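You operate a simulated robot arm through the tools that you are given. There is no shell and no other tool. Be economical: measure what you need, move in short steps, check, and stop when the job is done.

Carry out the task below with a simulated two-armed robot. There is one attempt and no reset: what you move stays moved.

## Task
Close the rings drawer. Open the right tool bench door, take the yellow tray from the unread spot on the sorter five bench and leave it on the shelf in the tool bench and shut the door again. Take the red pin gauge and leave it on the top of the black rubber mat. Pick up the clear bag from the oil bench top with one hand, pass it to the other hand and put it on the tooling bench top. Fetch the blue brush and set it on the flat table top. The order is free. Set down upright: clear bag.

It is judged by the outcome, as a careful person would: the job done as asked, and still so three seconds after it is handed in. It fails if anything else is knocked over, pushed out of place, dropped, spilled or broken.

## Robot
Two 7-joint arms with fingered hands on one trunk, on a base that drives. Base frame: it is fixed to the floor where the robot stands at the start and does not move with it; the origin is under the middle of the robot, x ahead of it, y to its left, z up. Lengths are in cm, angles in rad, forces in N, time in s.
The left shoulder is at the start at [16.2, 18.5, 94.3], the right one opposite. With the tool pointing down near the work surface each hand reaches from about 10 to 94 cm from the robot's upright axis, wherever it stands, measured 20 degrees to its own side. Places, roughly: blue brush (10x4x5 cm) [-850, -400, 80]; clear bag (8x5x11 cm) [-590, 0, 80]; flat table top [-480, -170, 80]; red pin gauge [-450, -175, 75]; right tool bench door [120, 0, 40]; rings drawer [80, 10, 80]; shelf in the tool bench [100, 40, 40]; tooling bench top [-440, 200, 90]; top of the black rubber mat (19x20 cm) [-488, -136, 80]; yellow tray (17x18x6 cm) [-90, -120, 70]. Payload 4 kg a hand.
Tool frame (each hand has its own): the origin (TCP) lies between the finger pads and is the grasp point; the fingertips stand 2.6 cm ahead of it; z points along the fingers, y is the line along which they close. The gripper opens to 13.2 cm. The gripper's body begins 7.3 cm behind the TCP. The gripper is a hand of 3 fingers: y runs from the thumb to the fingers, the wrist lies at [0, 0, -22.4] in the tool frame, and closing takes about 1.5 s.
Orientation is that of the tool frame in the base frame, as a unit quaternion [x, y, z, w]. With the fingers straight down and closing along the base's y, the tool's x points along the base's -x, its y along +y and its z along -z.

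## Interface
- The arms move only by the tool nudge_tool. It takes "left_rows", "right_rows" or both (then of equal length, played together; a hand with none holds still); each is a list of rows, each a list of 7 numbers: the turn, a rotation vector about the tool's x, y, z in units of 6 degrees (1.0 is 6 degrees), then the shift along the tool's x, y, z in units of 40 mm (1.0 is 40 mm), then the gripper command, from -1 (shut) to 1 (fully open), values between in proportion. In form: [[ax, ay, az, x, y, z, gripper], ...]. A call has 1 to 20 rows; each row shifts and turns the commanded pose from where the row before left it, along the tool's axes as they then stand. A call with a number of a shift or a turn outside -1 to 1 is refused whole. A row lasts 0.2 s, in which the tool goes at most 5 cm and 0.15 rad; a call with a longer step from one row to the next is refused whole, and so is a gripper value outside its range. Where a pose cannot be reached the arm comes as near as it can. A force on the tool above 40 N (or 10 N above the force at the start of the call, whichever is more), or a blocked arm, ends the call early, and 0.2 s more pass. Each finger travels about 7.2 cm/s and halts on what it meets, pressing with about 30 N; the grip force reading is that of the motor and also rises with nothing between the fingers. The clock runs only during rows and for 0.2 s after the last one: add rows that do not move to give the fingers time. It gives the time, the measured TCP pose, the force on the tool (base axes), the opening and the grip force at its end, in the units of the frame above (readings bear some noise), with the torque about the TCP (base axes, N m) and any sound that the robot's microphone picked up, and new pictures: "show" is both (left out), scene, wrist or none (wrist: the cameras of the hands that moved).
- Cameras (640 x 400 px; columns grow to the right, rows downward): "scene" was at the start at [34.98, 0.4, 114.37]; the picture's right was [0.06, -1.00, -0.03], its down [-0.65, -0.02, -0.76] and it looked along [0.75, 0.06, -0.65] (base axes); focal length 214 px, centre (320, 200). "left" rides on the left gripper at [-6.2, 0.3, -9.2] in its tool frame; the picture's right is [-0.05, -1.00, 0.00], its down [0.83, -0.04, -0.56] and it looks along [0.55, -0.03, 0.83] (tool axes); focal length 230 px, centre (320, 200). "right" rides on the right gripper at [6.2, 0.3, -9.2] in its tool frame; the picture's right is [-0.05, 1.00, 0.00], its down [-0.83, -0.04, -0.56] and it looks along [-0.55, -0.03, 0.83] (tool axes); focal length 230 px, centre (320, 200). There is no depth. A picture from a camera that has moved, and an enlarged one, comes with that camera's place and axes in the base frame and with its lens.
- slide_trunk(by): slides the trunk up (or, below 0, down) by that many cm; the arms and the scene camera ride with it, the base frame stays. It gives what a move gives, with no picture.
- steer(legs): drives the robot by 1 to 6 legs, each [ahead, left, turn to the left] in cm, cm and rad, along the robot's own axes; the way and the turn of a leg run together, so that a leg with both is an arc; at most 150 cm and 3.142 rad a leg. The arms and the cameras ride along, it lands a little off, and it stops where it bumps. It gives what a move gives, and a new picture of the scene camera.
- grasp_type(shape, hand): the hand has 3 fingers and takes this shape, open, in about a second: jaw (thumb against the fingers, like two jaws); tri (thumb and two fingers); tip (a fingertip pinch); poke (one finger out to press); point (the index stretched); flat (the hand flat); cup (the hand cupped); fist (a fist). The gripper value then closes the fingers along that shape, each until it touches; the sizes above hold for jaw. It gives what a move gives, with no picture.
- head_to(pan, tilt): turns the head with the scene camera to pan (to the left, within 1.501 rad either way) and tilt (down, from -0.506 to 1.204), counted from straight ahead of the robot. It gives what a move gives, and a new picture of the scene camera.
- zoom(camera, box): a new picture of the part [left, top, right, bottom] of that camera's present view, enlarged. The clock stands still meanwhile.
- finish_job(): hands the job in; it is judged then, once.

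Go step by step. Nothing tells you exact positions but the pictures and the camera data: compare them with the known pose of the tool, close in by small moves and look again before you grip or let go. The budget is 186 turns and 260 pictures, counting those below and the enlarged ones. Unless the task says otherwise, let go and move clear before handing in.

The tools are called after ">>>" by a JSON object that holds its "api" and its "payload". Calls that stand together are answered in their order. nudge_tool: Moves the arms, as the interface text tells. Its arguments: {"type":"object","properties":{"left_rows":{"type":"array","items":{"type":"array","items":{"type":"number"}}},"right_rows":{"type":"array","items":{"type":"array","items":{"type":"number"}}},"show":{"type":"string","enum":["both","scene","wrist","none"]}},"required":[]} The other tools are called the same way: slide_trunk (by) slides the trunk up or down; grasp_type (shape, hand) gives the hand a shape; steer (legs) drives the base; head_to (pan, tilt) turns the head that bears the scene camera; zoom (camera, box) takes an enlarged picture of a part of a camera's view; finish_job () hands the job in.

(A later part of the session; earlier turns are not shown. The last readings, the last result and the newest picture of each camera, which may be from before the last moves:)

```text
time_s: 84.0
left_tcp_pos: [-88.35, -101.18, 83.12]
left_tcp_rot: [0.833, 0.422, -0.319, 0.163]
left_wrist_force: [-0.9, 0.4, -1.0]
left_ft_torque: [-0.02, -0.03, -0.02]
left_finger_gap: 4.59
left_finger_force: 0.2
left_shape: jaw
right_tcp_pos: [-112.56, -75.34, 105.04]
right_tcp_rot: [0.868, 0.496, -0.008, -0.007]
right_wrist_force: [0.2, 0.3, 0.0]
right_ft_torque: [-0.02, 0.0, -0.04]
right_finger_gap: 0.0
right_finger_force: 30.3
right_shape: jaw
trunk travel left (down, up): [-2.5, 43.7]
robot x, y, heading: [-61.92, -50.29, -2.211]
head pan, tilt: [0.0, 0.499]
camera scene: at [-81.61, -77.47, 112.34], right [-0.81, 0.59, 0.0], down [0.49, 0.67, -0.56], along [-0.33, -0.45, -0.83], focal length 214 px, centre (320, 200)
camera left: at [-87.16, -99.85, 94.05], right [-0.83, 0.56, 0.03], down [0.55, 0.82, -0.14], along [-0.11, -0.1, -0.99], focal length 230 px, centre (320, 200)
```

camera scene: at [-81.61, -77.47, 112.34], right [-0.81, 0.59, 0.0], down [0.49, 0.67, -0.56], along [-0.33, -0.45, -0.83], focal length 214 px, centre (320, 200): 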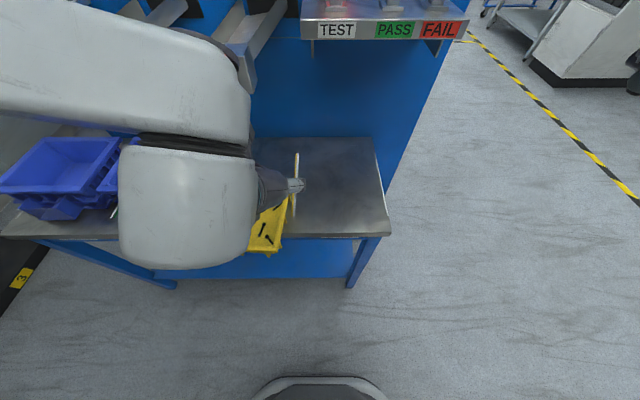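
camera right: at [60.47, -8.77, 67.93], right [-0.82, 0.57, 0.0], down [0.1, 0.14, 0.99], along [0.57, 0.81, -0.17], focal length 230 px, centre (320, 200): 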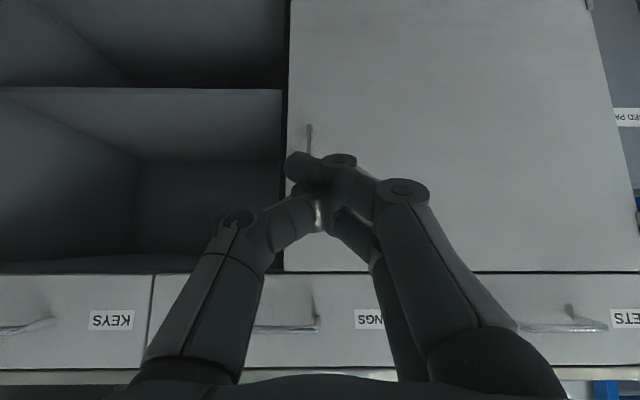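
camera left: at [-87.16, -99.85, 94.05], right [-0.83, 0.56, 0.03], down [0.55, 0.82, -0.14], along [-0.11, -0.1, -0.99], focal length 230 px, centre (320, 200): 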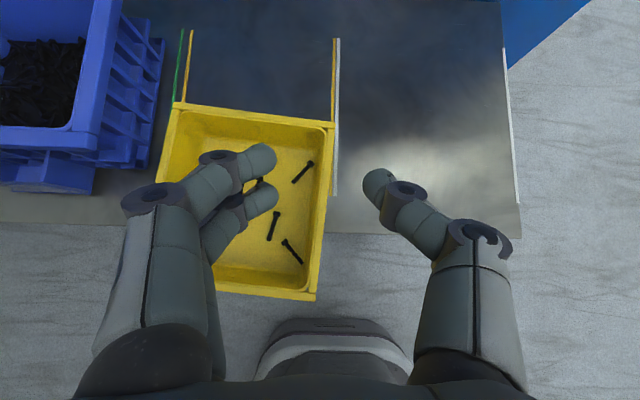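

The tray now overhangs about 6 cm and is stable. I'll lift the hand, back the base off 28 cm, and turn the hand level with thumb up.

>>> {"api": "nudge_tool", "payload": {"left_rows": [[0, 0, 0, -0.669, 0, -0.743, 0.2], [0, 0, 0, -0.669, 0, -0.743, 0.2], [0, 0, 0, -0.669, 0, -0.743, 0.2], [0, 0, 0, -0.669, 0, -0.743, 0.2]], "show": "none"}}

>>> {"api": "steer", "payload": {"legs": [[-28, 0, 0]]}}

>>> {"api": "nudge_tool", "payload": {"left_rows": [[0, -1, 0, 0, 0, 0, 0.2], [0, -1, 0, 0, 0, 0, 0.2], [0, -1, 0, 0, 0, 0, 0.2], [0, -1, 0, 0, 0, 0, 0.2], [0, -1, 0, 0, 0, 0, 0.2], [0, -1, 0, 0, 0, 0, 0.2], [0, -1, 0, 0, 0, 0, 0.2], [0, -1, 0, 0, 0, 0, 0.2]], "show": "scene"}}

```text
time_s: 85.0
left_tcp_pos: [-88.39, -100.7, 99.39]
left_tcp_rot: [0.833, 0.421, -0.321, 0.162]
left_wrist_force: [-0.1, 0.8, 0.5]
left_ft_torque: [0.0, 0.01, -0.02]
left_finger_gap: 7.89
left_finger_force: 0.0
left_shape: jaw
right_tcp_pos: [-112.35, -75.49, 104.99]
right_tcp_rot: [0.868, 0.496, -0.008, -0.007]
right_wrist_force: [0.2, 0.2, 0.3]
right_ft_torque: [-0.02, 0.0, -0.03]
right_finger_gap: 0.0
right_finger_force: 30.4
right_shape: jaw
trunk travel left (down, up): [-2.5, 43.7]
robot x, y, heading: [-61.55, -50.1, -2.208]
head pan, tilt: [0.0, 0.499]
```

```text
time_s: 86.9
left_tcp_pos: [-72.05, -78.38, 99.18]
left_tcp_rot: [0.834, 0.421, -0.319, 0.161]
left_wrist_force: [0.3, 0.2, -0.7]
left_ft_torque: [0.03, 0.0, -0.01]
left_finger_gap: 7.89
left_finger_force: 0.1
left_shape: jaw
right_tcp_pos: [-96.11, -52.99, 104.9]
right_tcp_rot: [0.869, 0.495, -0.006, -0.008]
right_wrist_force: [0.1, -0.2, 0.3]
right_ft_torque: [0.0, 0.0, 0.0]
right_finger_gap: 0.01
right_finger_force: 30.1
right_shape: jaw
trunk travel left (down, up): [-2.5, 43.7]
robot x, y, heading: [-45.59, -27.59, -2.204]
head pan, tilt: [0.0, 0.499]
camera scene: at [-65.24, -55.19, 112.28], right [-0.8, 0.59, 0.0], down [0.49, 0.67, -0.56], along [-0.33, -0.45, -0.83], focal length 214 px, centre (320, 200)
```

scene: 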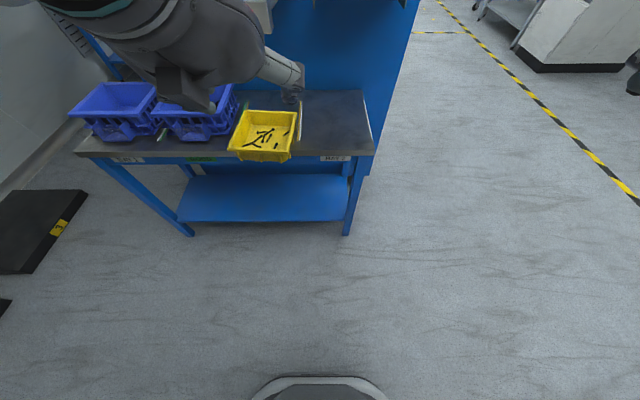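

```text
time_s: 88.7
left_tcp_pos: [-72.1, -78.39, 99.34]
left_tcp_rot: [-0.631, -0.319, 0.631, -0.318]
left_wrist_force: [0.3, 0.0, -0.1]
left_ft_torque: [0.01, 0.03, -0.02]
left_finger_gap: 7.89
left_finger_force: 0.0
left_shape: jaw
right_tcp_pos: [-96.12, -53.13, 104.79]
right_tcp_rot: [0.869, 0.495, -0.006, -0.009]
right_wrist_force: [-0.1, -0.6, -0.1]
right_ft_torque: [0.0, 0.0, -0.04]
right_finger_gap: 0.01
right_finger_force: 30.5
right_shape: jaw
trunk travel left (down, up): [-2.5, 43.7]
robot x, y, heading: [-45.77, -27.87, -2.2]
head pan, tilt: [0.0, 0.499]
camera scene: at [-65.3, -55.29, 112.23], right [-0.8, 0.59, 0.0], down [0.49, 0.67, -0.55], along [-0.33, -0.45, -0.83], focal length 214 px, centre (320, 200)
```

scene: 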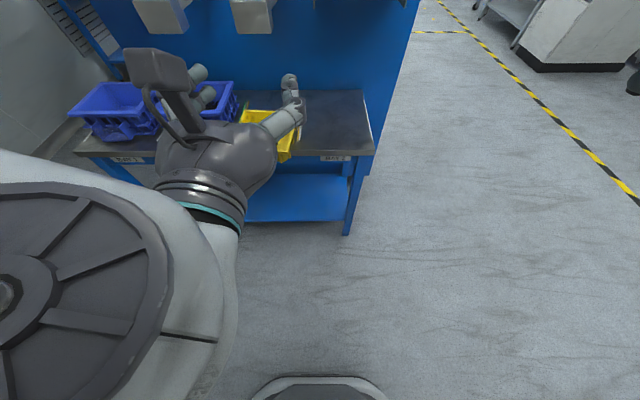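

Level orientation works. Rolling the hand so the thumb is on top.

>>> {"api": "nudge_tool", "payload": {"left_rows": [[0, 0, -1, 0, 0, 0, 0.2], [0, 0, -1, 0, 0, 0, 0.2], [0, 0, -1, 0, 0, 0, 0.2], [0, 0, -1, 0, 0, 0, 0.2], [0, 0, -1, 0, 0, 0, 0.2], [0, 0, -1, 0, 0, 0, 0.2], [0, 0, -1, 0, 0, 0, 0.2], [0, 0, -1, 0, 0, 0, 0.2], [0, 0, -1, 0, 0, 0, 0.2], [0, 0, -1, 0, 0, 0, 0.2], [0, 0, -1, 0, 0, 0, 0.2], [0, 0, -1, 0, 0, 0, 0.2], [0, 0, -1, 0, 0, 0, 0.2], [0, 0, -1, 0, 0, 0, 0.2], [0, 0, -1, 0, 0, 0, 0.2], [0, 0.73, 0, 0, 0, 0, 0.2]], "show": "both"}}

```text
time_s: 92.1
left_tcp_pos: [-72.3, -78.42, 99.73]
left_tcp_rot: [0.245, 0.663, -0.662, -0.247]
left_wrist_force: [0.1, 1.0, -1.3]
left_ft_torque: [-0.01, 0.03, -0.01]
left_finger_gap: 7.9
left_finger_force: 0.0
left_shape: jaw
left hand out of reach, approached as far as the arm can: row 16
right_tcp_pos: [-96.11, -52.99, 104.96]
right_tcp_rot: [0.869, 0.494, -0.007, -0.007]
right_wrist_force: [0.4, 0.3, 0.0]
right_ft_torque: [-0.03, 0.01, 0.0]
right_finger_gap: 0.01
right_finger_force: 29.7
right_shape: jaw
trunk travel left (down, up): [-2.5, 43.7]
robot x, y, heading: [-45.64, -27.9, -2.206]
head pan, tilt: [0.0, 0.499]
camera scene: at [-65.19, -55.07, 112.36], right [-0.8, 0.59, 0.0], down [0.49, 0.67, -0.56], along [-0.33, -0.45, -0.83], focal length 214 px, centre (320, 200)
camera left: at [-61.74, -75.32, 99.41], right [0.04, -0.04, 1.0], down [-0.27, 0.96, 0.05], along [-0.96, -0.27, 0.03], focal length 230 px, centre (320, 200)
```

scene: 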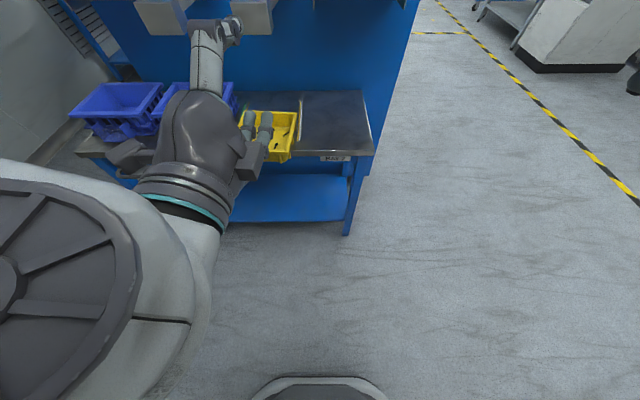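
left: 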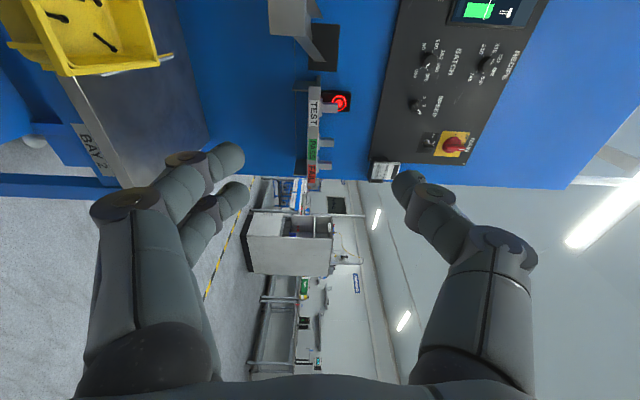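

Thumb is up, fingers below, heading aligned with the tray. Lowering to a standoff in front of the tray.

>>> {"api": "nudge_tool", "payload": {"left_rows": [[0, 0, 0, -0.31, 0.99, 0.25, 0.4], [0, 0, 0, -0.31, 0.99, 0.25, 0.4], [0, 0, 0, -0.31, 0.99, 0.25, 0.4], [0, 0, 0, -0.31, 0.99, 0.25, 0.4], [0, 0, 0, -0.31, 0.99, 0.25, 0.4], [0, 0, 0, -0.31, 0.99, 0.25, 0.4], [0, 0, 0, -0.31, 0.99, 0.25, 0.4], [0, 0, 0, -0.31, 0.99, 0.25, 0.4]], "show": "both"}}

```text
time_s: 93.9
left_tcp_pos: [-71.94, -86.91, 90.11]
left_tcp_rot: [0.247, 0.664, -0.661, -0.246]
left_wrist_force: [-0.1, -0.4, 0.1]
left_ft_torque: [-0.01, -0.01, -0.01]
left_finger_gap: 9.23
left_finger_force: 0.0
left_shape: jaw
left hand out of reach, approached as far as the arm can: row 1, 2, 3, 4, 5, 6, 7
right_tcp_pos: [-96.17, -53.23, 104.79]
right_tcp_rot: [0.869, 0.494, -0.006, -0.009]
right_wrist_force: [0.0, -0.2, -1.3]
right_ft_torque: [0.03, -0.04, 0.04]
right_finger_gap: 0.01
right_finger_force: 29.9
right_shape: jaw
trunk travel left (down, up): [-2.5, 43.7]
robot x, y, heading: [-45.39, -28.08, -2.208]
head pan, tilt: [0.0, 0.499]
camera scene: at [-65.32, -55.36, 112.19], right [-0.8, 0.59, 0.0], down [0.49, 0.67, -0.55], along [-0.33, -0.45, -0.83], focal length 214 px, centre (320, 200)
camera left: at [-61.31, -83.89, 89.93], right [0.04, -0.04, 1.0], down [-0.27, 0.96, 0.05], along [-0.96, -0.27, 0.03], focal length 230 px, centre (320, 200)
```

scene: 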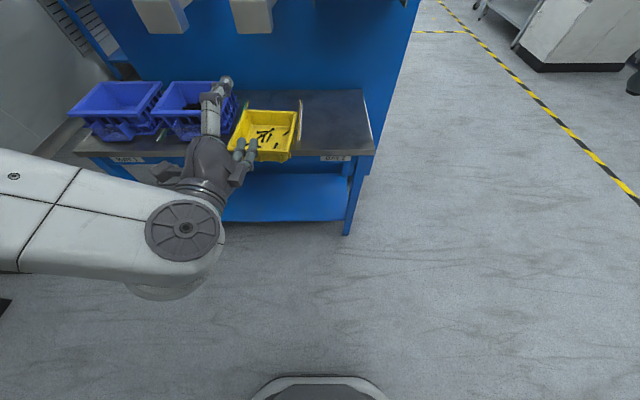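
left: 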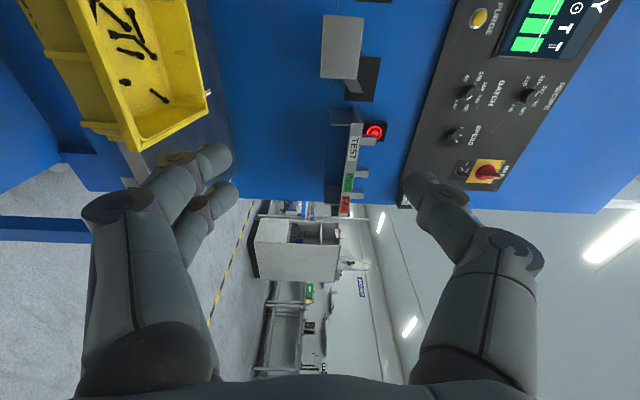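

Too folded near the body; back off 12 cm and continue down.

>>> {"api": "steer", "payload": {"legs": [[-12, 0, 0]]}}

>>> {"api": "nudge_tool", "payload": {"left_rows": [[0, 0, 0, 0, 0.5, 0.8, 0.4], [0, 0, 0, 0, 0.5, 0.8, 0.4], [0, 0, 0, 0, 0.8, 0.5, 0.4], [0, 0, 0, 0, 0.9, 0.4, 0.4], [0, 0, 0, 0, 0.9, 0, 0.4], [0, 0, 0, 0, 0.9, 0, 0.4], [0, 0, 0, 0, 0.9, 0, 0.4]], "show": "scene"}}

```text
time_s: 95.1
left_tcp_pos: [-64.57, -77.23, 90.39]
left_tcp_rot: [0.245, 0.664, -0.662, -0.246]
left_wrist_force: [0.5, 1.2, -0.2]
left_ft_torque: [0.0, 0.01, 0.03]
left_finger_gap: 9.19
left_finger_force: 0.1
left_shape: jaw
right_tcp_pos: [-88.92, -43.45, 104.96]
right_tcp_rot: [0.869, 0.494, -0.006, -0.008]
right_wrist_force: [-0.4, -0.3, 0.1]
right_ft_torque: [-0.02, 0.01, 0.01]
right_finger_gap: 0.0
right_finger_force: 30.1
right_shape: jaw
trunk travel left (down, up): [-2.5, 43.7]
robot x, y, heading: [-38.44, -18.44, -2.204]
head pan, tilt: [0.0, 0.499]
camera scene: at [-58.07, -45.59, 112.28], right [-0.81, 0.59, 0.0], down [0.49, 0.67, -0.56], along [-0.33, -0.45, -0.83], focal length 214 px, centre (320, 200)
```

scene: 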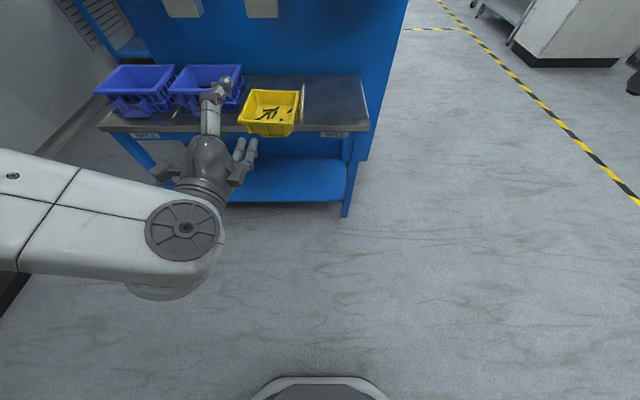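

```text
time_s: 96.7
left_tcp_pos: [-69.29, -79.96, 89.32]
left_tcp_rot: [0.246, 0.669, -0.658, -0.242]
left_wrist_force: [-0.8, -1.5, 0.1]
left_ft_torque: [-0.01, -0.04, 0.0]
left_finger_gap: 9.17
left_finger_force: 0.1
left_shape: jaw
left hand out of reach, approached as far as the arm can: row 1, 2, 3, 4, 5, 6, 7
right_tcp_pos: [-89.01, -43.45, 104.88]
right_tcp_rot: [0.869, 0.495, -0.007, -0.008]
right_wrist_force: [1.3, 0.3, -0.4]
right_ft_torque: [-0.02, 0.01, -0.02]
right_finger_gap: 0.0
right_finger_force: 29.9
right_shape: jaw
trunk travel left (down, up): [-2.5, 43.7]
robot x, y, heading: [-38.12, -18.31, -2.203]
head pan, tilt: [0.0, 0.499]
camera scene: at [-58.11, -45.64, 112.28], right [-0.81, 0.59, 0.0], down [0.49, 0.67, -0.56], along [-0.33, -0.45, -0.83], focal length 214 px, centre (320, 200)
```

scene: 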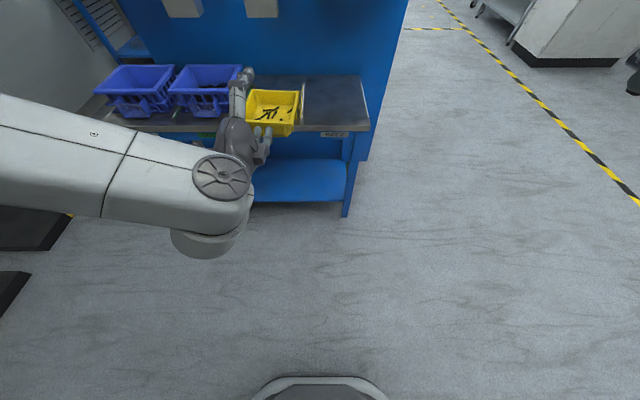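

Low, level hand poses are out of reach, so instead I'll carry the tray with both hands on its side walls, standing turned ~30° clockwise relative to the tray so that the right elbow will stay clear of the open door later. First I undo the roll of the left hand.

>>> {"api": "nudge_tool", "payload": {"left_rows": [[0, 0, 0, 0, -0.9, 0, 0.0], [0, 0, 0, 0, -0.9, 0, 0.0], [0, 0, 0, 0, -0.9, 0, 0.0], [0, 0, 1, 0, 0, 0, 0], [0, 0, 1, 0, 0, 0, 0], [0, 0, 1, 0, 0, 0, 0], [0, 0, 1, 0, 0, 0, 0], [0, 0, 1, 0, 0, 0, 0], [0, 0, 1, 0, 0, 0, 0], [0, 0, 1, 0, 0, 0, 0], [0, 0, 1, 0, 0, 0, 0], [0, 0, 1, 0, 0, 0, 0], [0, 0, 1, 0, 0, 0, 0], [0, 0, 1, 0, 0, 0, 0], [0, 0, 1, 0, 0, 0, 0], [0, 0, 1, 0, 0, 0, 0], [0, 0, 1, 0, 0, 0, 0], [0, 0, 1, 0, 0, 0, 0]], "show": "none"}}

>>> {"api": "nudge_tool", "payload": {"left_rows": [[0, 1, 0, 0, 0, 0, 0], [0, 1, 0, 0, 0, 0, 0], [0, 1, 0, 0, 0, 0, 0], [0, 1, 0, 0, 0, 0, 0], [0, 1, 0, 0, 0, 0, 0], [0, 1, 0, 0, 0, 0, 0], [0, 1, 0, 0, 0, 0, 0], [0, 1, 0, 0, 0, 0, 0]], "show": "none"}}

```text
time_s: 100.5
left_tcp_pos: [-68.88, -79.81, 100.07]
left_tcp_rot: [0.643, 0.296, -0.641, 0.297]
left_wrist_force: [-0.2, 0.1, 0.5]
left_ft_torque: [0.02, -0.02, -0.03]
left_finger_gap: 6.68
left_finger_force: 0.1
left_shape: jaw
right_tcp_pos: [-88.97, -43.54, 104.94]
right_tcp_rot: [0.868, 0.496, -0.007, -0.008]
right_wrist_force: [-0.5, 0.9, 0.7]
right_ft_torque: [-0.04, -0.02, 0.03]
right_finger_gap: 0.0
right_finger_force: 30.4
right_shape: jaw
trunk travel left (down, up): [-2.5, 43.7]
robot x, y, heading: [-37.8, -18.71, -2.204]
head pan, tilt: [0.0, 0.499]
```

```text
time_s: 102.3
left_tcp_pos: [-68.87, -80.12, 100.03]
left_tcp_rot: [0.849, 0.39, -0.325, 0.148]
left_wrist_force: [-0.9, 0.4, 0.0]
left_ft_torque: [0.0, 0.0, 0.02]
left_finger_gap: 6.65
left_finger_force: 0.1
left_shape: jaw
right_tcp_pos: [-89.1, -43.56, 104.86]
right_tcp_rot: [0.869, 0.495, -0.006, -0.008]
right_wrist_force: [-0.4, -0.2, -0.3]
right_ft_torque: [0.03, -0.01, 0.02]
right_finger_gap: 0.02
right_finger_force: 30.2
right_shape: jaw
trunk travel left (down, up): [-2.5, 43.7]
robot x, y, heading: [-38.64, -18.04, -2.203]
head pan, tilt: [0.0, 0.499]
```

Driving to the two-hand grasp stance.

>>> {"api": "steer", "payload": {"legs": [[0, 46.7, 0], [22, 0, 0], [0, 0, -0.6]]}}

>>> {"api": "head_to", "payload": {"pan": 0.35, "tilt": 0.4}}

```text
time_s: 108.1
left_tcp_pos: [-75.25, -95.34, 100.09]
left_tcp_rot: [0.928, 0.102, -0.356, 0.039]
left_wrist_force: [0.0, 0.5, 0.4]
left_ft_torque: [0.0, 0.01, -0.01]
left_finger_gap: 6.65
left_finger_force: 0.1
left_shape: jaw
right_tcp_pos: [-69.58, -54.08, 104.86]
right_tcp_rot: [0.98, 0.196, -0.004, -0.01]
right_wrist_force: [-0.1, 0.1, 0.0]
right_ft_torque: [0.04, 0.04, 0.01]
right_finger_gap: 0.01
right_finger_force: 30.1
right_shape: jaw
trunk travel left (down, up): [-2.5, 43.7]
robot x, y, heading: [-13.7, -64.22, -2.845]
head pan, tilt: [0.0, 0.499]
camera scene: at [-45.99, -74.23, 112.27], right [-0.29, 0.96, 0.0], down [0.8, 0.24, -0.56], along [-0.53, -0.16, -0.83], focal length 214 px, centre (320, 200)
```

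scene: 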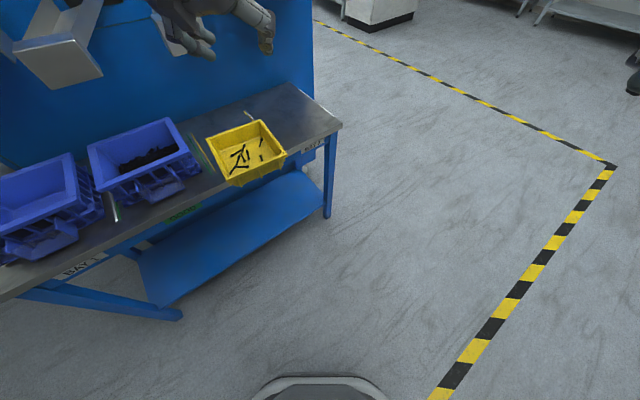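

```text
time_s: 109.0
left_tcp_pos: [-75.37, -95.44, 100.08]
left_tcp_rot: [0.928, 0.102, -0.356, 0.038]
left_wrist_force: [0.3, 0.7, 0.2]
left_ft_torque: [0.0, -0.01, -0.01]
left_finger_gap: 6.65
left_finger_force: 0.1
left_shape: jaw
right_tcp_pos: [-69.64, -54.15, 104.94]
right_tcp_rot: [0.98, 0.196, -0.004, -0.01]
right_wrist_force: [-0.3, 0.0, 1.2]
right_ft_torque: [0.01, -0.01, -0.01]
right_finger_gap: 0.0
right_finger_force: 29.9
right_shape: jaw
trunk travel left (down, up): [-2.5, 43.7]
robot x, y, heading: [-13.62, -63.93, -2.849]
head pan, tilt: [0.351, 0.4]
camera scene: at [-45.13, -77.33, 113.27], right [-0.56, 0.81, -0.16], down [0.68, 0.35, -0.65], along [-0.47, -0.47, -0.75], focal length 214 px, centre (320, 200)
```

scene: 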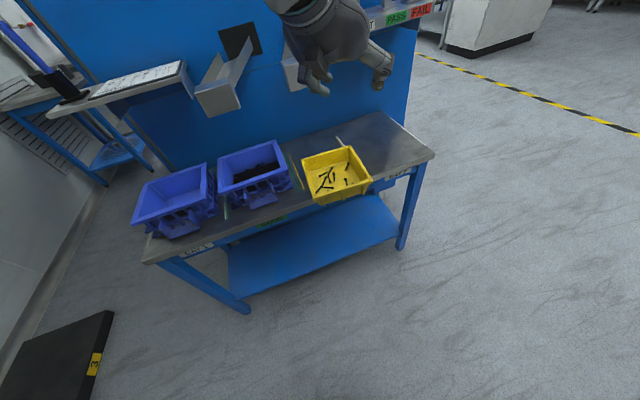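

Measuring the tray position anew.

>>> {"api": "zoom", "payload": {"camera": "scene", "box": [256, 120, 416, 220]}}

```text
4.00 times, centred on (336, 170) of scene
camera zoom: at [-45.13, -77.33, 113.27], right [-0.56, 0.81, -0.16], down [0.68, 0.35, -0.65], along [-0.47, -0.47, -0.75], focal length 858 px, centre (256, 320)
```

zoom: 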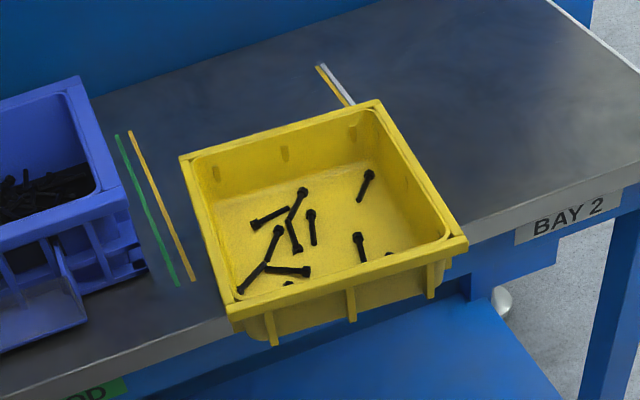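

Tray pinned down: grip points right (-88.0,-100.4) and left (-76.1,-110.8), z≈70.3, heading -2.285. Orienting both hands and bringing the left above its wall.

>>> {"api": "nudge_tool", "payload": {"left_rows": [[-0.583, 0, -0.648, 0, 0.34, 0, -0.24], [-0.583, 0, -0.648, 0, 0.34, 0, -0.24], [-0.583, 0, -0.648, 0, 0.34, 0, -0.24], [-0.583, 0, -0.648, 0, 0.34, 0, -0.24], [-0.583, 0, -0.648, 0, 0.34, 0, -0.24], [-0.583, 0, -0.648, 0, 0.34, 0, -0.24], [-0.583, 0, -0.648, 0, 0.34, 0, -0.24], [0, 0, 0, 0, 0, 0, -0.24], [0, 0, 0, 0, 0, 0, -0.24], [0, 0, 0, 0, 0, 0, -0.24], [0, 0, 0, 0, 0, 0, -0.24], [0, 0, 0, 0, 0, 0, -0.24]], "right_rows": [[0, 0, -0.88, 0, 0, 0, -0.24], [0, 0, -0.88, 0, 0, 0, -0.24], [0, 0, -0.88, 0, 0, 0, -0.24], [0, 0, -0.88, 0, 0, 0, -0.24], [0, 0, -0.88, 0, 0, 0, -0.24], [0, -1, 0, 0, 0, 0, -0.24], [0, -1, 0, 0, 0, 0, -0.24], [0, -1, 0, 0, 0, 0, -0.24], [0, -1, 0, 0, 0, 0, -0.24], [0, -1, 0, 0, 0, 0, -0.24], [0, -1, 0, 0, 0, 0, -0.24], [0, -1, 0, 0, 0, 0, -0.24]], "show": "scene"}}

```text
time_s: 111.6
left_tcp_pos: [-71.18, -103.42, 100.11]
left_tcp_rot: [0.849, 0.389, -0.325, 0.149]
left_wrist_force: [0.1, -0.8, 0.6]
left_ft_torque: [-0.01, 0.02, -0.01]
left_finger_gap: 5.05
left_finger_force: 0.1
left_shape: jaw
right_tcp_pos: [-69.61, -53.99, 104.88]
right_tcp_rot: [0.849, 0.39, -0.328, 0.139]
right_wrist_force: [0.0, -0.5, -0.3]
right_ft_torque: [-0.01, 0.02, -0.02]
right_finger_gap: 4.97
right_finger_force: 0.0
right_shape: jaw
trunk travel left (down, up): [-2.5, 43.7]
robot x, y, heading: [-14.11, -64.33, -2.847]
head pan, tilt: [0.351, 0.4]
camera scene: at [-45.13, -77.27, 113.27], right [-0.56, 0.81, -0.16], down [0.68, 0.35, -0.65], along [-0.47, -0.47, -0.75], focal length 214 px, centre (320, 200)
```

scene: 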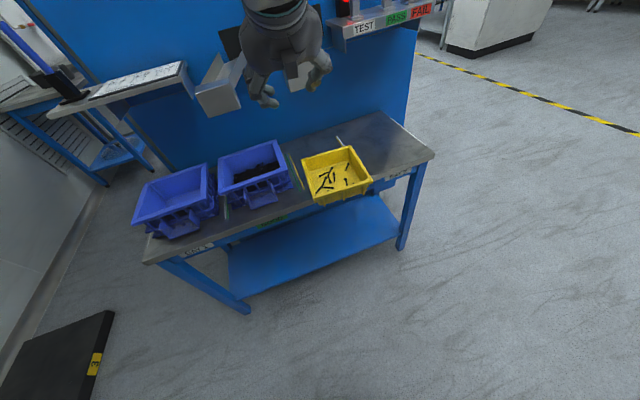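

Now bringing both hands above their grip points.

>>> {"api": "nudge_tool", "payload": {"left_rows": [[0, 0, 0, 0.21, 0.055, 0.89, -0.24], [0, 0, 0, 0.21, 0.055, 0.89, -0.24], [0, 0, 0, 0.21, 0.055, 0.89, -0.24], [0, 0, 0, 0.21, 0.055, 0.89, -0.24], [0, 0, 0, 0.21, 0.055, 0.89, -0.24], [0, 0, 0, 0, 0, 0, -0.24], [0, 0, 0, 0, 0, 0, -0.24], [0, 0, 0, 0, 0, 0, -0.24], [0, 0, 0, 0, 0, 0, -0.24], [0, 0, 0, 0, 0, 0, -0.24], [0, 0, 0, 0, 0, 0, -0.24], [0, 0, 0, 0, 0, 0, -0.24], [0, 0, 0, 0, 0, 0, -0.24], [0, 0, 0, 0, 0, 0, -0.24]], "right_rows": [[0, 0, 0, -0.37, 0.29, 0.84, -0.24], [0, 0, 0, -0.37, 0.29, 0.84, -0.24], [0, 0, 0, -0.37, 0.29, 0.84, -0.24], [0, 0, 0, -0.37, 0.29, 0.84, -0.24], [0, 0, 0, -0.37, 0.29, 0.84, -0.24], [0, 0, 0, -0.37, 0.29, 0.84, -0.24], [0, 0, 0, -0.37, 0.29, 0.84, -0.24], [0, 0, 0, -0.37, 0.29, 0.84, -0.24], [0, 0, 0, -0.37, 0.29, 0.84, -0.24], [0, 0, 0, -0.37, 0.29, 0.84, -0.24], [0, 0, 0, -0.37, 0.29, 0.84, -0.24], [0, 0, 0, -0.37, 0.29, 0.84, -0.24], [0, 0, 0, -0.37, 0.29, 0.84, -0.24], [0, 0, 0, -0.37, 0.29, 0.84, -0.24]], "show": "both"}}

```text
time_s: 114.6
left_tcp_pos: [-75.73, -111.44, 83.91]
left_tcp_rot: [0.849, 0.389, -0.324, 0.149]
left_wrist_force: [0.0, 0.1, 0.0]
left_ft_torque: [0.01, 0.02, 0.03]
left_finger_gap: 5.06
left_finger_force: 0.0
left_shape: jaw
right_tcp_pos: [-82.45, -85.48, 87.21]
right_tcp_rot: [0.849, 0.391, -0.327, 0.138]
right_wrist_force: [0.8, 1.6, 0.1]
right_ft_torque: [0.0, -0.02, -0.01]
right_finger_gap: 4.99
right_finger_force: 0.0
right_shape: jaw
right hand out of reach, approached as far as the arm can: row 10, 11, 12, 13, 14
trunk travel left (down, up): [-2.5, 43.7]
robot x, y, heading: [-13.72, -64.42, -2.85]
head pan, tilt: [0.351, 0.4]
camera scene: at [-45.09, -77.34, 113.28], right [-0.56, 0.81, -0.16], down [0.68, 0.35, -0.65], along [-0.47, -0.47, -0.75], focal length 214 px, centre (320, 200)
camera right: at [-75.12, -77.51, 89.91], right [0.73, -0.69, 0.01], down [-0.18, -0.17, 0.97], along [-0.66, -0.71, -0.25], focal length 230 px, centre (320, 200)
camera left: at [-74.45, -110.33, 95.04], right [-0.78, 0.62, 0.03], down [0.61, 0.78, -0.14], along [-0.12, -0.09, -0.99], focal length 230 px, centre (320, 200)
```

scene: 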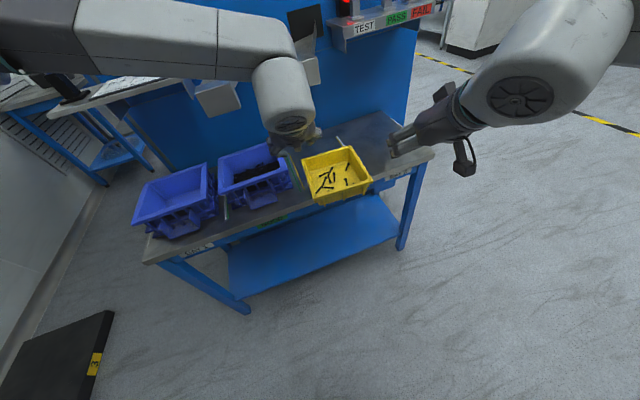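
right: 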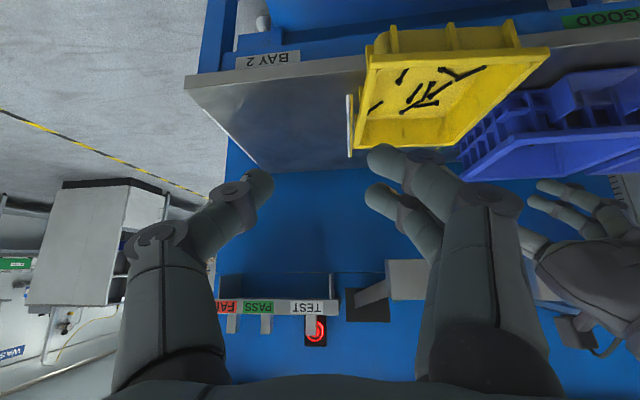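
left: 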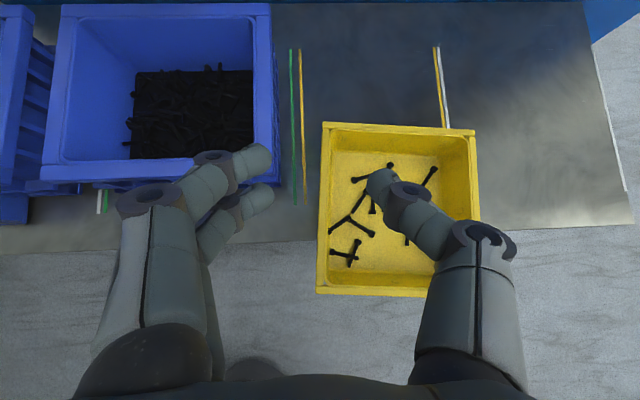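

Left is well placed, but the right arm is stretched. I'll pull the left hand back, move the base about 11 cm closer, and retry.

>>> {"api": "nudge_tool", "payload": {"left_rows": [[0, 0, 0, 0.69, 0.1, -0.62, -0.24], [0, 0, 0, 0.69, 0.1, -0.62, -0.24], [0, 0, 0, 0.69, 0.1, -0.62, -0.24]], "right_rows": [[0, 0, 0, 0.69, 0, -0.62, -0.24], [0, 0, 0, 0.69, 0, -0.62, -0.24], [0, 0, 0, 0.69, 0, -0.62, -0.24]], "show": "none"}}

>>> {"api": "steer", "payload": {"legs": [[10, 5, 0]]}}

```text
time_s: 115.4
left_tcp_pos: [-67.51, -103.24, 84.23]
left_tcp_rot: [0.849, 0.389, -0.326, 0.149]
left_wrist_force: [0.1, 0.1, 0.1]
left_ft_torque: [-0.01, 0.0, 0.02]
left_finger_gap: 5.07
left_finger_force: 0.1
left_shape: jaw
right_tcp_pos: [-75.01, -76.9, 87.2]
right_tcp_rot: [0.849, 0.391, -0.328, 0.14]
right_wrist_force: [1.1, 0.5, -1.0]
right_ft_torque: [0.05, 0.01, -0.01]
right_finger_gap: 5.0
right_finger_force: 0.0
right_shape: jaw
trunk travel left (down, up): [-2.5, 43.7]
robot x, y, heading: [-13.95, -64.64, -2.852]
head pan, tilt: [0.351, 0.4]
```

```text
time_s: 116.6
left_tcp_pos: [-76.0, -111.06, 84.03]
left_tcp_rot: [0.849, 0.389, -0.324, 0.148]
left_wrist_force: [0.0, -0.3, 0.2]
left_ft_torque: [-0.05, 0.0, 0.0]
left_finger_gap: 5.07
left_finger_force: 0.0
left_shape: jaw
right_tcp_pos: [-83.39, -84.7, 87.01]
right_tcp_rot: [0.849, 0.391, -0.327, 0.139]
right_wrist_force: [0.5, -0.1, 0.1]
right_ft_torque: [-0.03, -0.01, -0.01]
right_finger_gap: 4.99
right_finger_force: 0.1
right_shape: jaw
trunk travel left (down, up): [-2.5, 43.7]
robot x, y, heading: [-22.19, -72.22, -2.847]
head pan, tilt: [0.351, 0.4]
camera scene: at [-53.43, -84.99, 113.25], right [-0.56, 0.81, -0.16], down [0.68, 0.35, -0.65], along [-0.47, -0.47, -0.75], focal length 214 px, centre (320, 200)
```

scene: 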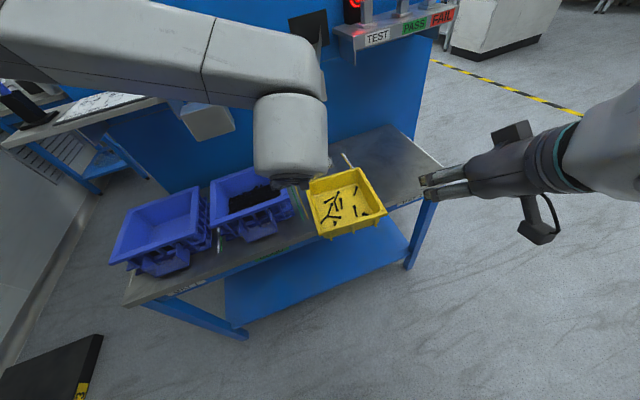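

Moving the right hand over the right wall.

>>> {"api": "nudge_tool", "payload": {"right_rows": [[0, 0, 0, -0.57, 0.425, 0.76, -0.24], [0, 0, 0, -0.57, 0.425, 0.76, -0.24], [0, 0, 0, -0.57, 0.425, 0.76, -0.24], [0, 0, 0, -0.57, 0.425, 0.76, -0.24]], "show": "both"}}

```text
time_s: 117.6
left_tcp_pos: [-75.88, -110.85, 84.33]
left_tcp_rot: [0.849, 0.388, -0.327, 0.149]
left_wrist_force: [0.1, 0.0, 0.2]
left_ft_torque: [0.01, 0.03, 0.02]
left_finger_gap: 5.06
left_finger_force: 0.0
left_shape: jaw
right_tcp_pos: [-86.46, -93.37, 84.67]
right_tcp_rot: [0.849, 0.39, -0.328, 0.137]
right_wrist_force: [-0.1, -1.3, 0.6]
right_ft_torque: [0.05, 0.02, -0.04]
right_finger_gap: 5.01
right_finger_force: 0.0
right_shape: jaw
right hand out of reach, approached as far as the arm can: row 3, 4
trunk travel left (down, up): [-2.5, 43.7]
robot x, y, heading: [-22.12, -72.14, -2.849]
head pan, tilt: [0.351, 0.4]
camera scene: at [-53.28, -84.89, 113.33], right [-0.56, 0.81, -0.16], down [0.68, 0.34, -0.65], along [-0.47, -0.47, -0.75], focal length 214 px, centre (320, 200)
camera right: at [-79.11, -85.46, 87.45], right [0.73, -0.69, 0.01], down [-0.18, -0.17, 0.97], along [-0.66, -0.71, -0.25], focal length 230 px, centre (320, 200)
```

scene: 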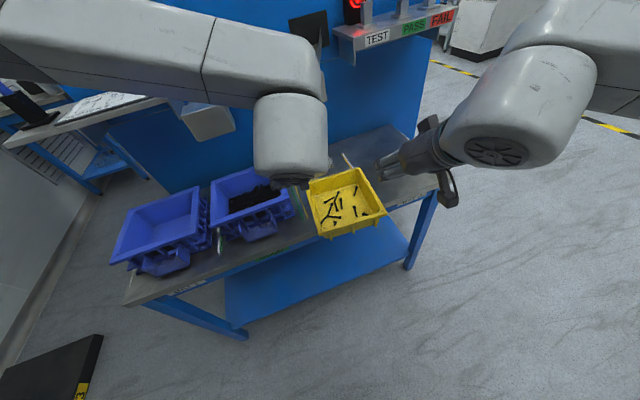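
right: 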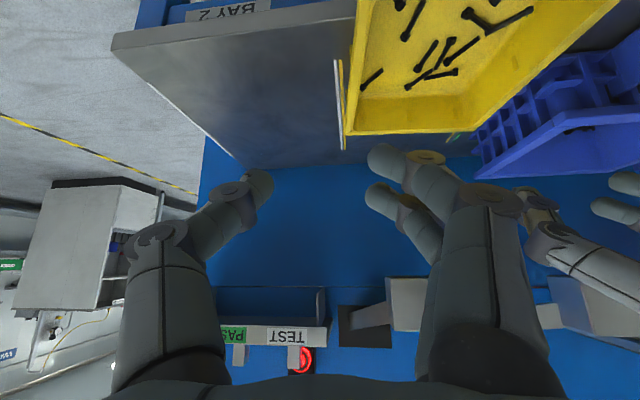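

The right wrist can't reach with so much yaw. I'll use a smaller angle between robot and tray (~12°): pull both hands back, re-position the base and re-orient the hands.

>>> {"api": "nudge_tool", "payload": {"left_rows": [[0, 0, 0, 0.74, 0, -0.67, -0.24], [0, 0, 0, 0.74, 0, -0.67, -0.24], [0, 0, 0, 0.74, 0, -0.67, -0.24], [0, 0, 0, 0.6, 0, -0.8, -0.24]], "right_rows": [[0, 0, 0, 0.74, 0, -0.67, -0.24], [0, 0, 0, 0.74, 0, -0.67, -0.24], [0, 0, 0, 0.5, 0, -0.5, -0.24], [0, 0, 0, 0, 0, 0, -0.24]], "show": "none"}}

>>> {"api": "steer", "payload": {"legs": [[0, 0, 0.36], [3.6, -13.8, 0]]}}

>>> {"api": "nudge_tool", "payload": {"left_rows": [[0.575, 0, 0.639, 0, 0, 0, -0.24], [0.575, 0, 0.639, 0, 0, 0, -0.24], [0.575, 0, 0.639, 0, 0, 0, -0.24], [0.575, 0, 0.639, 0, 0, 0, -0.24]], "right_rows": [[0.575, 0, 0.639, 0, 0, 0, -0.24], [0.575, 0, 0.639, 0, 0, 0, -0.24], [0.575, 0, 0.639, 0, 0, 0, -0.24], [0.575, 0, 0.639, 0, 0, 0, -0.24]], "show": "none"}}

```text
time_s: 118.6
left_tcp_pos: [-65.75, -99.11, 84.66]
left_tcp_rot: [0.849, 0.389, -0.325, 0.149]
left_wrist_force: [0.6, 0.1, -0.4]
left_ft_torque: [0.03, 0.02, 0.04]
left_finger_gap: 5.07
left_finger_force: 0.1
left_shape: jaw
right_tcp_pos: [-79.31, -85.53, 84.73]
right_tcp_rot: [0.85, 0.39, -0.326, 0.138]
right_wrist_force: [0.0, 0.1, -0.2]
right_ft_torque: [0.01, 0.03, 0.0]
right_finger_gap: 4.98
right_finger_force: 0.1
right_shape: jaw
trunk travel left (down, up): [-2.5, 43.7]
robot x, y, heading: [-22.19, -71.62, -2.85]
head pan, tilt: [0.351, 0.4]
```

```text
time_s: 121.0
left_tcp_pos: [-64.8, -103.7, 84.93]
left_tcp_rot: [0.766, 0.535, -0.292, 0.205]
left_wrist_force: [0.5, 0.1, 0.0]
left_ft_torque: [0.0, -0.04, 0.01]
left_finger_gap: 5.06
left_finger_force: 0.0
left_shape: jaw
right_tcp_pos: [-82.25, -95.86, 84.9]
right_tcp_rot: [0.765, 0.537, -0.297, 0.196]
right_wrist_force: [0.0, 0.3, 0.2]
right_ft_torque: [0.03, 0.02, 0.01]
right_finger_gap: 5.0
right_finger_force: 0.1
right_shape: jaw
trunk travel left (down, up): [-2.5, 43.7]
robot x, y, heading: [-33.48, -62.73, -2.489]
head pan, tilt: [0.351, 0.4]
camera scene: at [-58.27, -86.16, 113.27], right [-0.81, 0.56, -0.16], down [0.51, 0.56, -0.65], along [-0.27, -0.61, -0.75], focal length 214 px, centre (320, 200)
```

scene: 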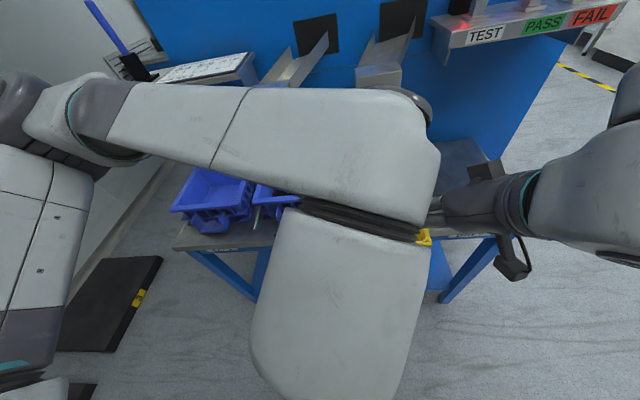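

```text
time_s: 122.0
left_tcp_pos: [-64.71, -103.81, 84.89]
left_tcp_rot: [0.849, 0.389, -0.326, 0.147]
left_wrist_force: [0.3, 0.3, 0.2]
left_ft_torque: [0.02, 0.0, -0.01]
left_finger_gap: 5.05
left_finger_force: 0.0
left_shape: jaw
right_tcp_pos: [-82.21, -95.8, 84.86]
right_tcp_rot: [0.849, 0.389, -0.331, 0.139]
right_wrist_force: [0.1, 0.1, -0.1]
right_ft_torque: [0.02, 0.02, -0.01]
right_finger_gap: 5.0
right_finger_force: 0.0
right_shape: jaw
trunk travel left (down, up): [-2.5, 43.7]
robot x, y, heading: [-33.38, -62.81, -2.487]
head pan, tilt: [0.351, 0.4]
```

Both hands hold the right orientation. Moving both above their walls.

>>> {"api": "nudge_tool", "payload": {"left_rows": [[0, 0, 0, -0.59, -0.25, 0.53, -0.24], [0, 0, 0, -0.59, -0.25, 0.53, -0.24], [0, 0, 0, -0.59, -0.25, 0.53, -0.24], [0, 0, 0, -0.59, -0.25, 0.53, -0.24]], "right_rows": [[0, 0, 0, -0.34, -0.09, 0.305, -0.24], [0, 0, 0, -0.34, -0.09, 0.305, -0.24], [0, 0, 0, -0.34, -0.09, 0.305, -0.24], [0, 0, 0, -0.34, -0.09, 0.305, -0.24]], "show": "both"}}

```text
time_s: 123.0
left_tcp_pos: [-76.44, -110.61, 84.71]
left_tcp_rot: [0.849, 0.389, -0.325, 0.149]
left_wrist_force: [0.7, -0.4, -0.5]
left_ft_torque: [0.02, -0.01, -0.01]
left_finger_gap: 5.08
left_finger_force: 0.0
left_shape: jaw
right_tcp_pos: [-88.15, -100.46, 84.72]
right_tcp_rot: [0.847, 0.391, -0.331, 0.14]
right_wrist_force: [1.1, -0.7, -0.5]
right_ft_torque: [-0.01, 0.02, -0.01]
right_finger_gap: 5.0
right_finger_force: 0.1
right_shape: jaw
trunk travel left (down, up): [-2.5, 43.7]
robot x, y, heading: [-33.87, -62.97, -2.484]
head pan, tilt: [0.351, 0.4]
camera scene: at [-58.3, -86.34, 113.18], right [-0.81, 0.56, -0.16], down [0.52, 0.56, -0.65], along [-0.27, -0.61, -0.75], focal length 214 px, centre (320, 200)
camera right: at [-80.94, -92.47, 87.48], right [0.73, -0.68, 0.01], down [-0.18, -0.17, 0.97], along [-0.66, -0.71, -0.25], focal length 230 px, centre (320, 200)
camera left: at [-75.13, -109.55, 95.78], right [-0.78, 0.62, 0.03], down [0.61, 0.78, -0.14], along [-0.11, -0.09, -0.99], focal length 230 px, centre (320, 200)
```

scene: 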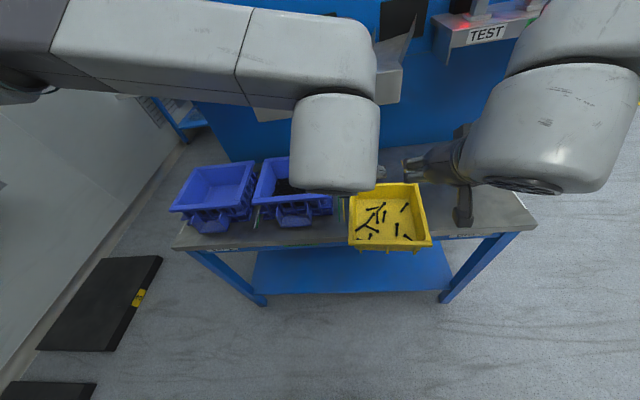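
right: 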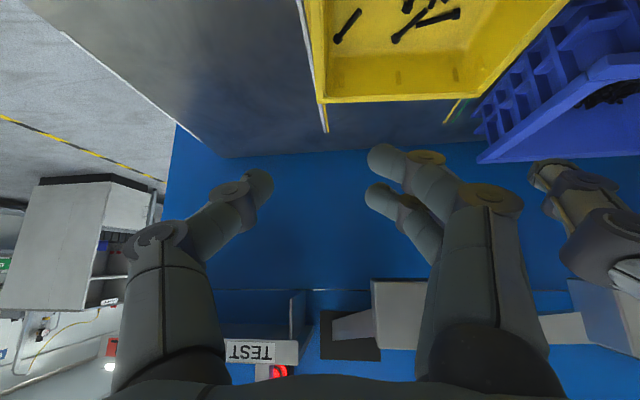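
left: 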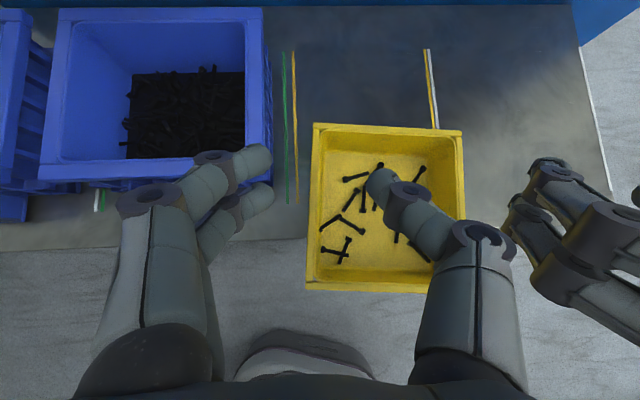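

Both well placed. Lowering both hands together onto the walls.

>>> {"api": "nudge_tool", "payload": {"left_rows": [[0, 0, 0, 0.4, 0.02, 0.445, -0.24], [0, 0, 0, 0.4, 0.02, 0.445, -0.24], [0, 0, 0, 0.4, 0.02, 0.445, -0.24], [0, 0, 0, 0.4, 0.02, 0.445, -0.24], [0, 0, 0, 0.4, 0.02, 0.445, -0.24], [0, 0, 0, 0.4, 0.02, 0.445, -0.24]], "right_rows": [[0, 0, 0, 0.4, -0.01, 0.445, -0.24], [0, 0, 0, 0.4, -0.01, 0.445, -0.24], [0, 0, 0, 0.4, -0.01, 0.445, -0.24], [0, 0, 0, 0.4, -0.01, 0.445, -0.24], [0, 0, 0, 0.4, -0.01, 0.445, -0.24], [0, 0, 0, 0.4, -0.01, 0.445, -0.24]], "show": "both"}}

```text
time_s: 124.4
left_tcp_pos: [-75.64, -111.04, 70.45]
left_tcp_rot: [0.849, 0.39, -0.325, 0.149]
left_wrist_force: [-0.4, 0.0, 0.0]
left_ft_torque: [0.02, 0.0, 0.02]
left_finger_gap: 5.05
left_finger_force: 0.1
left_shape: jaw
right_tcp_pos: [-88.46, -99.88, 70.44]
right_tcp_rot: [0.848, 0.391, -0.33, 0.14]
right_wrist_force: [-0.4, -0.2, 0.6]
right_ft_torque: [0.01, 0.02, -0.02]
right_finger_gap: 5.0
right_finger_force: 0.0
right_shape: jaw
trunk travel left (down, up): [-2.5, 43.7]
robot x, y, heading: [-33.27, -62.81, -2.486]
head pan, tilt: [0.351, 0.4]
camera scene: at [-58.26, -86.32, 113.21], right [-0.81, 0.56, -0.16], down [0.51, 0.56, -0.65], along [-0.27, -0.61, -0.75], focal length 214 px, centre (320, 200)
camera right: at [-81.23, -91.92, 73.14], right [0.73, -0.68, 0.01], down [-0.18, -0.17, 0.97], along [-0.66, -0.71, -0.25], focal length 230 px, centre (320, 200)
camera left: at [-74.32, -110.06, 81.43], right [-0.78, 0.62, 0.04], down [0.61, 0.78, -0.14], along [-0.11, -0.09, -0.99], focal length 230 px, centre (320, 200)
```

scene: 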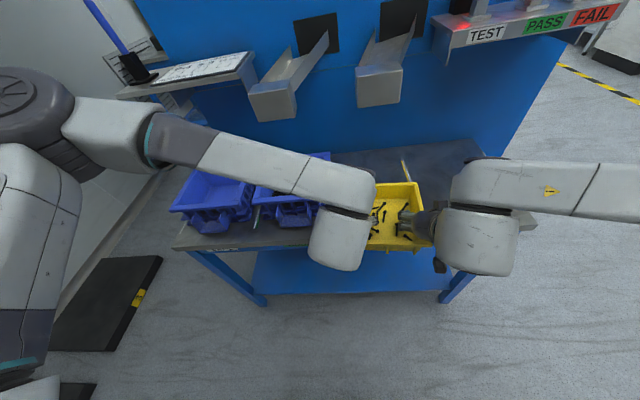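
right: 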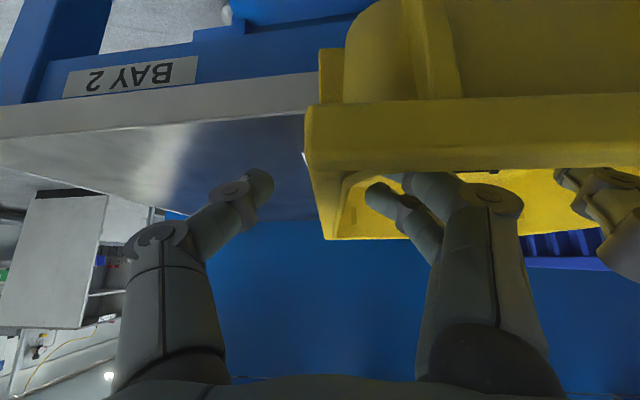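
left: 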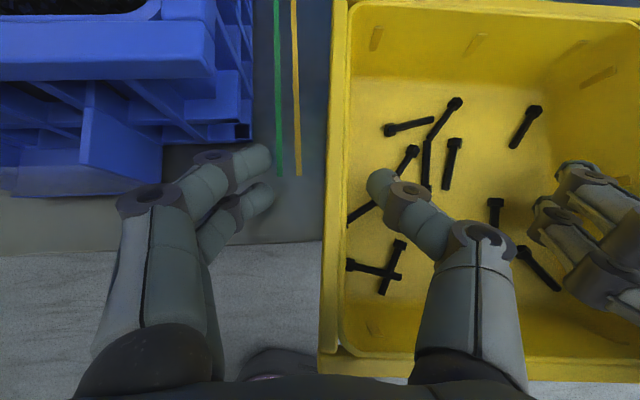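

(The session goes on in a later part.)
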